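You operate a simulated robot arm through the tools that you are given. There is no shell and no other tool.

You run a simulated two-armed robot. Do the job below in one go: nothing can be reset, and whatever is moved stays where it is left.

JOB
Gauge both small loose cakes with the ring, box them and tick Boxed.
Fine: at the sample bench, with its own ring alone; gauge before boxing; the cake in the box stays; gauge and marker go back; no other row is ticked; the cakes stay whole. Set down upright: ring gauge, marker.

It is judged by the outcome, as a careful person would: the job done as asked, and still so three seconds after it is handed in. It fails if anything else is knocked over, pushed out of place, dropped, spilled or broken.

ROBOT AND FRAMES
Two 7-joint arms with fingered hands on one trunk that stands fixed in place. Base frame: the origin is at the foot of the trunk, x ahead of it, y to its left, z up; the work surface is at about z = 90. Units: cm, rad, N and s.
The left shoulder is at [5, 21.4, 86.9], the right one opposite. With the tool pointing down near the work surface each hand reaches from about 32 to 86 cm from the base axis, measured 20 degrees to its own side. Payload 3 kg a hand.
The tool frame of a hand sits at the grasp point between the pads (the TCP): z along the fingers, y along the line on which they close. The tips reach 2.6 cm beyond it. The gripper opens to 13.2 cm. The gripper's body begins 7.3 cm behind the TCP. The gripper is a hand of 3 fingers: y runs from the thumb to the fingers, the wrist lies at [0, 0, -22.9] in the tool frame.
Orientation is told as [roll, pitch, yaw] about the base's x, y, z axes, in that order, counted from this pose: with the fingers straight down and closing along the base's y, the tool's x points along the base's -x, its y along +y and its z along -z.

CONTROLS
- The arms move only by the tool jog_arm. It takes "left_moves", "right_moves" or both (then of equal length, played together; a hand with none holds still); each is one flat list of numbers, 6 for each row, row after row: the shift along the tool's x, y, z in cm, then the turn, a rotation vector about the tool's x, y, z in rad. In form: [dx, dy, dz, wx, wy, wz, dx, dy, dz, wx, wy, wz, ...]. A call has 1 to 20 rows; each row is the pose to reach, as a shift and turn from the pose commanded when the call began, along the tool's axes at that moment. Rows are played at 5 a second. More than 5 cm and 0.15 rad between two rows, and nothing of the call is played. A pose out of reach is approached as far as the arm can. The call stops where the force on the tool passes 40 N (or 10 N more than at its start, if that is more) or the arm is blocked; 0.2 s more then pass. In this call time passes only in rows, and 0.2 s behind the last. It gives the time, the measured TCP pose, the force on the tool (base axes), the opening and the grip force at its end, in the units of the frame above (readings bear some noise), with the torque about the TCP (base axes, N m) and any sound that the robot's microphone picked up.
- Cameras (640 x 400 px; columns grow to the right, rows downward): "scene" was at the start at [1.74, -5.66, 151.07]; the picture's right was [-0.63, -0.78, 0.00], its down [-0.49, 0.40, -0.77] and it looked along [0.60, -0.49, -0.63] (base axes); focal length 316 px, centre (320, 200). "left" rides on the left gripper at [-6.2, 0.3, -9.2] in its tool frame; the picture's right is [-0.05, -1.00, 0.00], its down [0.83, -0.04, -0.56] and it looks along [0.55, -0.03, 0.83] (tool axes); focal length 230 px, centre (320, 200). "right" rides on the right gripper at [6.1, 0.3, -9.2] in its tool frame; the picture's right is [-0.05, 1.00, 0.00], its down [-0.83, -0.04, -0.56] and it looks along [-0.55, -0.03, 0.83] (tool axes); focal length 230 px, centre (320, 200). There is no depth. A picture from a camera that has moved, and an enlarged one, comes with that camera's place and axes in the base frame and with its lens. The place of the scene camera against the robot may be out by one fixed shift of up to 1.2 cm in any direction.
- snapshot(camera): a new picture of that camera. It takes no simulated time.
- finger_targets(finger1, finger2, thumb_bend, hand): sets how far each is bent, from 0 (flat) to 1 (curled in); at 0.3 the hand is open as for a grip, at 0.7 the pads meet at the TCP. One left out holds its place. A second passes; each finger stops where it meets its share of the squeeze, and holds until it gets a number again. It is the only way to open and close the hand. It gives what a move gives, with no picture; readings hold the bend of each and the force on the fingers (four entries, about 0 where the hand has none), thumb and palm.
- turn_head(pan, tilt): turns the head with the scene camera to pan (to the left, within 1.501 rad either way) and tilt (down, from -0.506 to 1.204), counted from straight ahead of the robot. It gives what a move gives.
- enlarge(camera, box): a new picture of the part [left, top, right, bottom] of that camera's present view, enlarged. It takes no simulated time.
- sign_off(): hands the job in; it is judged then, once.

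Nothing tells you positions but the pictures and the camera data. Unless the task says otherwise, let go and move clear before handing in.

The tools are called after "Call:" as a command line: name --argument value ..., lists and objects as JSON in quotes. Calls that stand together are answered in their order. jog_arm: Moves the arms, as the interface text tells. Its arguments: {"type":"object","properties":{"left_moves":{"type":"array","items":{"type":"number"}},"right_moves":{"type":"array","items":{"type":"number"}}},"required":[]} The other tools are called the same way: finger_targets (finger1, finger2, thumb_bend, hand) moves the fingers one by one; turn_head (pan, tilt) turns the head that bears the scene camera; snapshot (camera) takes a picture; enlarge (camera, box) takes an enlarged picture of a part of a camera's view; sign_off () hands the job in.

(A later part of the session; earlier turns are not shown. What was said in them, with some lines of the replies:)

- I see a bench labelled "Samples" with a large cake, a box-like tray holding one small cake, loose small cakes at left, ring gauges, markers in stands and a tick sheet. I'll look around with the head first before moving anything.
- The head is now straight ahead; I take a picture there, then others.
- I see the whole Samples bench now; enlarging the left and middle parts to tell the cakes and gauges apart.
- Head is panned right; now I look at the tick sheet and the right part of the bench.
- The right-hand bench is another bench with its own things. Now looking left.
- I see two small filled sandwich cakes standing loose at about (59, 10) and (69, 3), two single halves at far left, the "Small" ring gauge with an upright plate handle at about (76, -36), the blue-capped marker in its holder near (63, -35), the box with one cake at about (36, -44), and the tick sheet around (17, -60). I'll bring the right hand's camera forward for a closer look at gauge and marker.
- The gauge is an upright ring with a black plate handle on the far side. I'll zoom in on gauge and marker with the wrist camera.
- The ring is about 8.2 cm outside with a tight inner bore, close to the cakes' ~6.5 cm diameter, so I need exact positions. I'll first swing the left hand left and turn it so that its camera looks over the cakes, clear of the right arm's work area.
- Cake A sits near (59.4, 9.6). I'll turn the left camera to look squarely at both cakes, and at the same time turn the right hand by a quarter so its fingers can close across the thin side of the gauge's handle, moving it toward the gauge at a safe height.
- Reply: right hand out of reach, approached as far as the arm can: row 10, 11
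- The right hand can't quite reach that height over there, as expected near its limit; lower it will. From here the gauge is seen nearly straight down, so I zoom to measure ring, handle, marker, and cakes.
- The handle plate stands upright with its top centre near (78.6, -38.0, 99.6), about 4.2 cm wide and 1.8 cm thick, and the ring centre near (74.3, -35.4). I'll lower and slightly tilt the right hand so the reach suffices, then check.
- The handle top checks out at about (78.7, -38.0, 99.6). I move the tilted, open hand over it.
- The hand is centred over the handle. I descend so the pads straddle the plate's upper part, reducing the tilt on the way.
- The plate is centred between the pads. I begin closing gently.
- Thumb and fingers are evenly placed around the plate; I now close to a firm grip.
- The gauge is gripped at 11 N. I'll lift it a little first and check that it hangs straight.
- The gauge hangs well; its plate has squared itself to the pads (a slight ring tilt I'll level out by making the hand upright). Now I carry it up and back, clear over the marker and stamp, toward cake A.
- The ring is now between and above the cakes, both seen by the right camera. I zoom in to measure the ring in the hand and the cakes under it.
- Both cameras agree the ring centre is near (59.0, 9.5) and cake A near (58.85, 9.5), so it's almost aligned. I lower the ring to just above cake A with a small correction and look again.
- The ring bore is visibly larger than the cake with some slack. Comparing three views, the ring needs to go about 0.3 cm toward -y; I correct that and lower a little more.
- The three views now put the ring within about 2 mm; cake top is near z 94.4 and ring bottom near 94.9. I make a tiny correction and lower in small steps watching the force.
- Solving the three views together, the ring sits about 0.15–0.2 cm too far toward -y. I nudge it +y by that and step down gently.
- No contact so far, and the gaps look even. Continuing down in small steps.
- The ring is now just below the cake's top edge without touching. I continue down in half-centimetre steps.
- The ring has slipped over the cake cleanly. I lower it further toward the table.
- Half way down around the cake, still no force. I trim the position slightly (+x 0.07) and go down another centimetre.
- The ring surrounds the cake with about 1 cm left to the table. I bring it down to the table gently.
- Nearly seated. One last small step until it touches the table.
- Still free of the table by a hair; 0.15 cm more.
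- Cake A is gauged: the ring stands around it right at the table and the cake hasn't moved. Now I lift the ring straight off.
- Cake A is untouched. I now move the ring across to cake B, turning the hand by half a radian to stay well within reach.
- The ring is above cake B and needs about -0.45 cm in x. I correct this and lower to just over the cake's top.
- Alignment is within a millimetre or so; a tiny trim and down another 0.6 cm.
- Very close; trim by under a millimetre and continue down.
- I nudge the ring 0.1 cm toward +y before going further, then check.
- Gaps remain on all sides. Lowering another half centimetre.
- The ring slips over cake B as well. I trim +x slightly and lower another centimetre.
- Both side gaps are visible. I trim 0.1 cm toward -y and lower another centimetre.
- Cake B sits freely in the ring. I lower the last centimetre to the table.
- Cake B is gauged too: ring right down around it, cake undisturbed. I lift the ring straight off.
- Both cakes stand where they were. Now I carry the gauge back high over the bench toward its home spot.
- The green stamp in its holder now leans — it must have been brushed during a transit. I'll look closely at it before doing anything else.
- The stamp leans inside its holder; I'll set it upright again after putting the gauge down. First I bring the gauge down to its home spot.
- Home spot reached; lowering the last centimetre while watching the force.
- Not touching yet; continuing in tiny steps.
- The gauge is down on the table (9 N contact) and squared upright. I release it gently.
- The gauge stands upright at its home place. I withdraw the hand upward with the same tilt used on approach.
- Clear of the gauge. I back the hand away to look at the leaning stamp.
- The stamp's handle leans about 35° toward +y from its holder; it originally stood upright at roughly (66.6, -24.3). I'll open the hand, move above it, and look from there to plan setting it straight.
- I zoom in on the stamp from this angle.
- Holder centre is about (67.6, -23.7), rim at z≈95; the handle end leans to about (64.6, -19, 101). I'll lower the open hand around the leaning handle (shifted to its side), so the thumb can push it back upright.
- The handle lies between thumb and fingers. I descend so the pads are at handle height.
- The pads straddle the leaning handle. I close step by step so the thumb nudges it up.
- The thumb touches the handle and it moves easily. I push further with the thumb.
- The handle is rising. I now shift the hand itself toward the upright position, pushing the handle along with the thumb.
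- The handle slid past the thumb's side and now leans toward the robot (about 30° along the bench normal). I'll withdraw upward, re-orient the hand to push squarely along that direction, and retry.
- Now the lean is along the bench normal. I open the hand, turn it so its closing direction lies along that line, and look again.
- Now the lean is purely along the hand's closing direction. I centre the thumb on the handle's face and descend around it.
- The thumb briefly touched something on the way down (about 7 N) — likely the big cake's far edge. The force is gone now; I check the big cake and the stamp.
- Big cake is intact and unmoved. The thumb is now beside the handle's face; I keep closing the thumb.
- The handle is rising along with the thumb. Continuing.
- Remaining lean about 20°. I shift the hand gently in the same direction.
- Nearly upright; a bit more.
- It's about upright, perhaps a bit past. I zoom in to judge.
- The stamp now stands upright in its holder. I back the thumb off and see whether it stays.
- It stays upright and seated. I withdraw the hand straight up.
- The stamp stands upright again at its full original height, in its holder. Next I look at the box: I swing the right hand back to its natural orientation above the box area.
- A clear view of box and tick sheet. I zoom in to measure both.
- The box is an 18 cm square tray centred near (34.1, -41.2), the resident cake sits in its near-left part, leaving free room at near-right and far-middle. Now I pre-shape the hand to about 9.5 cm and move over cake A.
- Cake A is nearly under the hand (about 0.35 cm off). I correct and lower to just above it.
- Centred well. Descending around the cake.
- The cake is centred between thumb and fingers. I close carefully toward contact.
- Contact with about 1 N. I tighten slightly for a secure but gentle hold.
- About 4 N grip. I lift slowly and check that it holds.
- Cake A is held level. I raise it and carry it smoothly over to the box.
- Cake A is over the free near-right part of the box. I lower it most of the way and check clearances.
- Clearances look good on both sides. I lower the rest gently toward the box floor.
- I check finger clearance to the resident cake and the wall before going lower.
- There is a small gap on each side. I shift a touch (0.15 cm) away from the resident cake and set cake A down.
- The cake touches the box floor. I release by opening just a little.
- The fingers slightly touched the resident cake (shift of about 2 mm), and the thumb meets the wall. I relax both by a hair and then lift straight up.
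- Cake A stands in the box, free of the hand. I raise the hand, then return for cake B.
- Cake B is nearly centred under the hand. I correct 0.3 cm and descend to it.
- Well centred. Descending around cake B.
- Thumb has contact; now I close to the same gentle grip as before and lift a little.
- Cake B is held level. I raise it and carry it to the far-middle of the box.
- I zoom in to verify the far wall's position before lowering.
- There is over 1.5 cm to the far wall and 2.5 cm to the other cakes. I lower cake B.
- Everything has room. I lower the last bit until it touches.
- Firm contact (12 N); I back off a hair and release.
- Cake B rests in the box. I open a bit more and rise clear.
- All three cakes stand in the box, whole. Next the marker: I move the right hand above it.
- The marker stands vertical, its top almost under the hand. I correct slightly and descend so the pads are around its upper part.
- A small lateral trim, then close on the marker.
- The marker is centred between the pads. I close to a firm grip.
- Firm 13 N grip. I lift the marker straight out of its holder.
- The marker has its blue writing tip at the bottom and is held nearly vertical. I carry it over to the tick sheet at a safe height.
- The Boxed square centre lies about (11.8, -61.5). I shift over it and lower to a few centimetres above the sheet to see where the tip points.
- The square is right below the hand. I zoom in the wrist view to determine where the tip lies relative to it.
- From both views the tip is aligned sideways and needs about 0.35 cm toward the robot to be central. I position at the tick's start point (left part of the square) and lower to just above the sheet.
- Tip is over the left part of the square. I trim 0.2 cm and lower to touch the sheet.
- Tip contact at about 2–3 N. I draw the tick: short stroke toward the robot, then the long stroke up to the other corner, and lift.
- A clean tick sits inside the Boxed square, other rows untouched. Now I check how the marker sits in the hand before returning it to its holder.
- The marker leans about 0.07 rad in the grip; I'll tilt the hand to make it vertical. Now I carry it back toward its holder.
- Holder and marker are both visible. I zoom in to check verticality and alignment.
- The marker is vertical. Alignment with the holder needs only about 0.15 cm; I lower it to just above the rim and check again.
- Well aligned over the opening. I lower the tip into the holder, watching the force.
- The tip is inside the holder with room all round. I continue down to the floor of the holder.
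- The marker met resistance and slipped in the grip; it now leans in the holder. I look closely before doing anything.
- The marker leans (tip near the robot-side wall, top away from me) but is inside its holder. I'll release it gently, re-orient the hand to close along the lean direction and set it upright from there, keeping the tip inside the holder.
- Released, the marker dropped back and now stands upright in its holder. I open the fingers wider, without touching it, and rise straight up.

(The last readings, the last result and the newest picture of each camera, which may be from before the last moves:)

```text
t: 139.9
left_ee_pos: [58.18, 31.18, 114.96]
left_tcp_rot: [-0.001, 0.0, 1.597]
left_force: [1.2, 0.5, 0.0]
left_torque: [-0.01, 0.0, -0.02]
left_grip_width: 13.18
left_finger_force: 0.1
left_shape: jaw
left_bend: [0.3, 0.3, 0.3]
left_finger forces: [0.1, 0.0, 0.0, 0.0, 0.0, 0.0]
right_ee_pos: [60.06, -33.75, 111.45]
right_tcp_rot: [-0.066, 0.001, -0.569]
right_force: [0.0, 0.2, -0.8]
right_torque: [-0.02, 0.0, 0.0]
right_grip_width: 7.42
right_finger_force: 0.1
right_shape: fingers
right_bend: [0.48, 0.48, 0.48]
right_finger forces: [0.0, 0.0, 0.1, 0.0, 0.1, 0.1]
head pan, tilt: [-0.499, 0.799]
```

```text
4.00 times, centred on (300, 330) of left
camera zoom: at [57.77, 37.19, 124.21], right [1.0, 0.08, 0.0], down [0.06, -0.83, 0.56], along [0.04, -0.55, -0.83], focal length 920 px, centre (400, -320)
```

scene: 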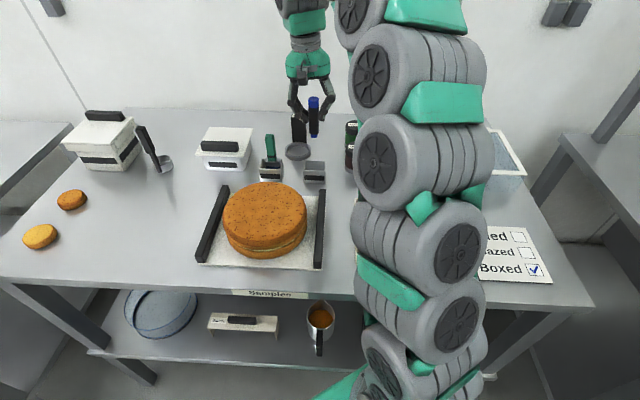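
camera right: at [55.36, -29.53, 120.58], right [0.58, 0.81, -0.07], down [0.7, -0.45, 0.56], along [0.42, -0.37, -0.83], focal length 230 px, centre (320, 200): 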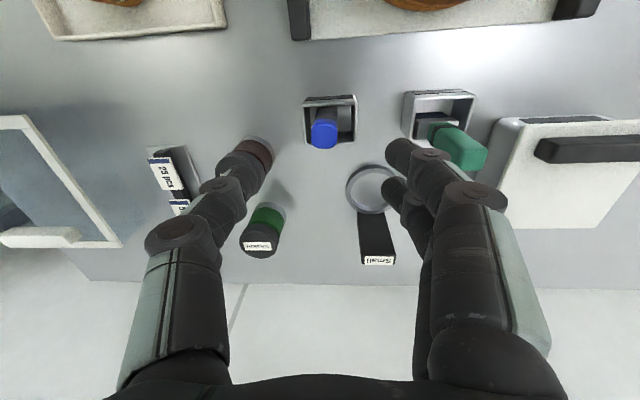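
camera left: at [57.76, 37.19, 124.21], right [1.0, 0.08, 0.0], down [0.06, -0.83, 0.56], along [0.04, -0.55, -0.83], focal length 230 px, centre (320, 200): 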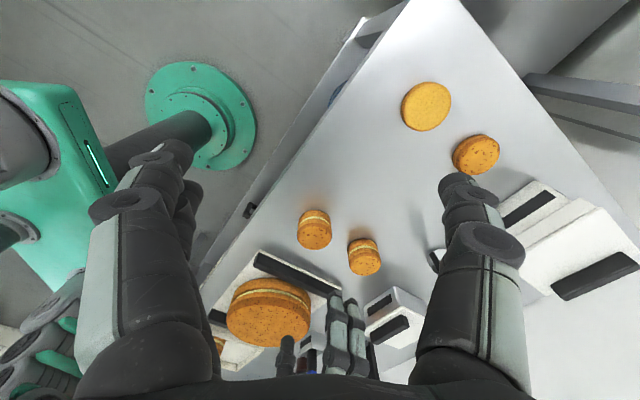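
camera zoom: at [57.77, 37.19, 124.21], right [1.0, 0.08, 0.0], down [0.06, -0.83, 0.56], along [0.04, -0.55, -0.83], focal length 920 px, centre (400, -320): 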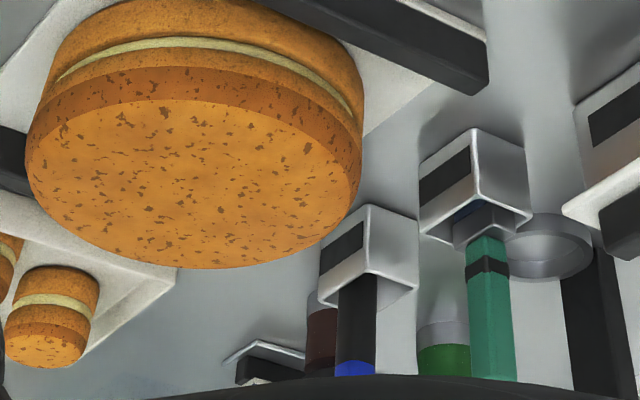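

Marker, gauge and stamp all stand upright in their places. I move the right hand away to its resting spot high above the bench and take a final look around.

Call:
jog_arm --right_moves '[1.0, -1.2, -2.5, -0.008, 0, 0, 3.5, -3.9, -4.5, -0.016, 0, 0, 6.0, -6.8, -6.2, -0.025, 0, 0, 8.5, -9.6, -8.0, -0.033, 0, 0, 11.0, -12.4, -9.8, -0.041, 0, 0, 13.3, -14.9, -11.4, -0.05, 0, 0, 15.6, -17.4, -13.0, -0.058, 0, 0, 17.5, -19.6, -14.3, -0.066, 0, 0]'

Call:
snapshot --camera "right"

Call:
turn_head --pan -0.682 --tilt 0.686

Call:
snapshot --camera "scene"

```text
t: 141.7
left_ee_pos: [58.2, 31.2, 114.94]
left_tcp_rot: [0.0, 0.0, 1.596]
left_force: [0.3, -0.5, -1.0]
left_torque: [0.0, -0.03, -0.04]
left_grip_width: 13.18
left_finger_force: 0.1
left_shape: jaw
left_bend: [0.3, 0.3, 0.3]
left_finger forces: [0.0, 0.0, 0.0, 0.0, 0.0, 0.1]
right_ee_pos: [35.34, -40.2, 126.97]
right_tcp_rot: [-0.001, 0.001, -0.567]
right_force: [0.1, 0.4, -0.3]
right_torque: [0.01, 0.0, 0.01]
right_grip_width: 7.41
right_finger_force: 0.0
right_shape: fingers
right_bend: [0.48, 0.48, 0.48]
right_finger forces: [0.0, 0.0, 0.1, 0.0, 0.1, 0.1]
head pan, tilt: [-0.499, 0.799]
```

```text
taken
camera right: at [30.27, -36.58, 136.16], right [0.58, 0.81, 0.0], down [0.68, -0.48, 0.56], along [0.45, -0.32, -0.83], focal length 230 px, centre (320, 200)
```

right: 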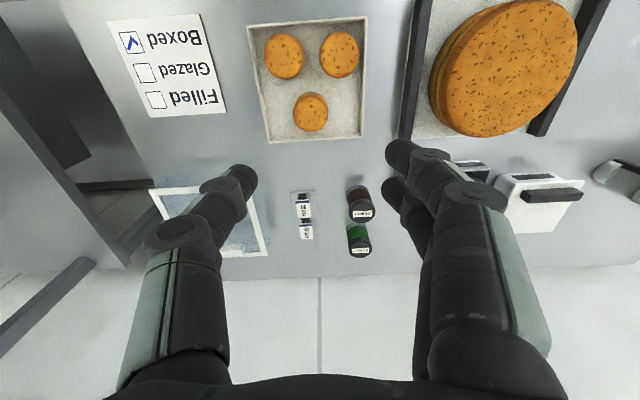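

```text
t: 142.4
left_ee_pos: [58.22, 31.14, 115.0]
left_tcp_rot: [0.001, 0.001, 1.596]
left_force: [0.7, 0.6, 0.2]
left_torque: [0.02, -0.02, 0.0]
left_grip_width: 13.22
left_finger_force: 0.1
left_shape: jaw
left_bend: [0.3, 0.3, 0.3]
left_finger forces: [0.0, 0.1, 0.1, 0.0, 0.1, 0.0]
right_ee_pos: [35.4, -40.1, 127.08]
right_tcp_rot: [0.001, -0.001, -0.568]
right_force: [0.2, 0.8, 0.6]
right_torque: [0.05, 0.02, 0.0]
right_grip_width: 7.38
right_finger_force: 0.0
right_shape: fingers
right_bend: [0.48, 0.48, 0.48]
right_finger forces: [0.1, 0.1, 0.0, 0.1, 0.1, 0.0]
head pan, tilt: [-0.682, 0.686]
```

```text
taken
```

scene: 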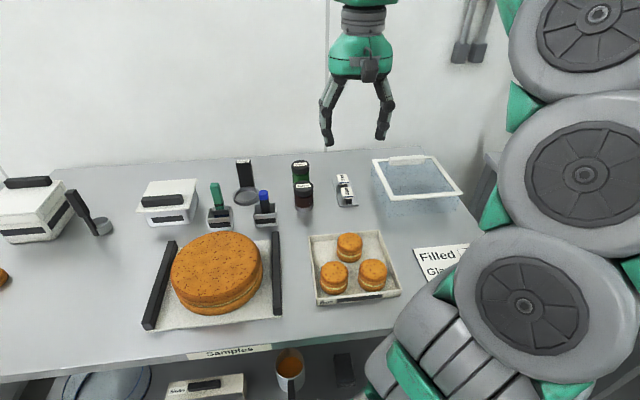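

I compare with the very first picture by zooming to the same region.

Call:
enlarge --camera "scene" --box '[0, 140, 400, 390]'

Call:
enlarge --camera "scene" --box '[190, 140, 330, 250]'

Call:
enlarge --camera "right" --box '[100, 0, 400, 150]'

```text
1.60 times, centred on (200, 265) of scene
camera zoom: at [1.74, -5.66, 151.07], right [-0.63, -0.78, 0.0], down [-0.49, 0.4, -0.77], along [0.6, -0.49, -0.63], focal length 505 px, centre (512, 96)
```

zoom: 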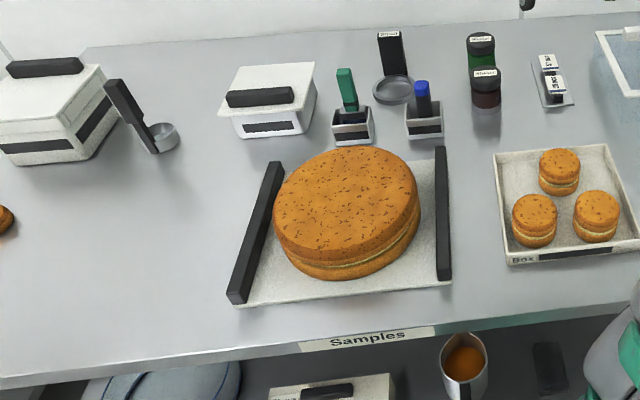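

```text
3.64 times, centred on (260, 195) of scene
camera zoom: at [1.74, -5.66, 151.07], right [-0.63, -0.78, 0.0], down [-0.49, 0.4, -0.77], along [0.6, -0.49, -0.63], focal length 1148 px, centre (538, 218)
```

zoom: 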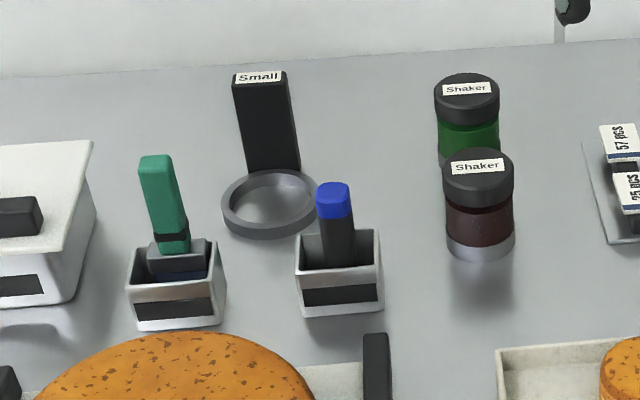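

```text
2.13 times, centred on (250, 75) of right
camera zoom: at [30.28, -36.58, 136.16], right [0.58, 0.81, 0.0], down [0.68, -0.48, 0.56], along [0.45, -0.32, -0.83], focal length 491 px, centre (469, 467)
```

zoom: 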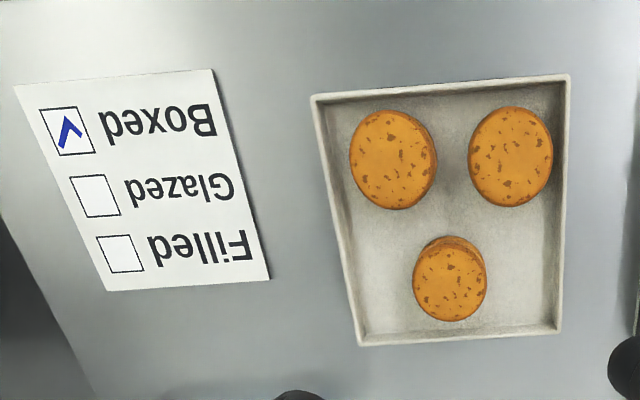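

Everything matches the opening picture: the gauge, marker and stamp stand upright in their places. The two gauged cakes are in the box beside the first cake, whole, and only "Boxed" is ticked. Both hands are empty and clear, so I hand the job in.

Call:
sign_off

```text
The job is handed in.
```

I gauged both loose small cakes with the bench's "Small" ring, put them in the box beside the cake already there, and ticked only "Boxed". The gauge stands upright at its spot and the marker upright in its holder. Nothing is broken that I can see, and the job is handed in.

A few things did not go cleanly:

- **Green stamp:** I knocked it over inside its holder while carrying the gauge. I set it upright again; it now sits about 1 cm from where it was, still in the holder.
- **Cake already in the box:** it shifted about 2–3 mm when my fingers opened next to it.
- **Big cake:** my thumb pressed on its edge (about 7 N) while I was righting the stamp. I saw no damage and it did not move.
- **Marker:** it caught in the holder and slipped in my grip on the way back. When I let go it settled upright.
- **Gauge:** it is about half a centimetre nearer the robot than at the start.
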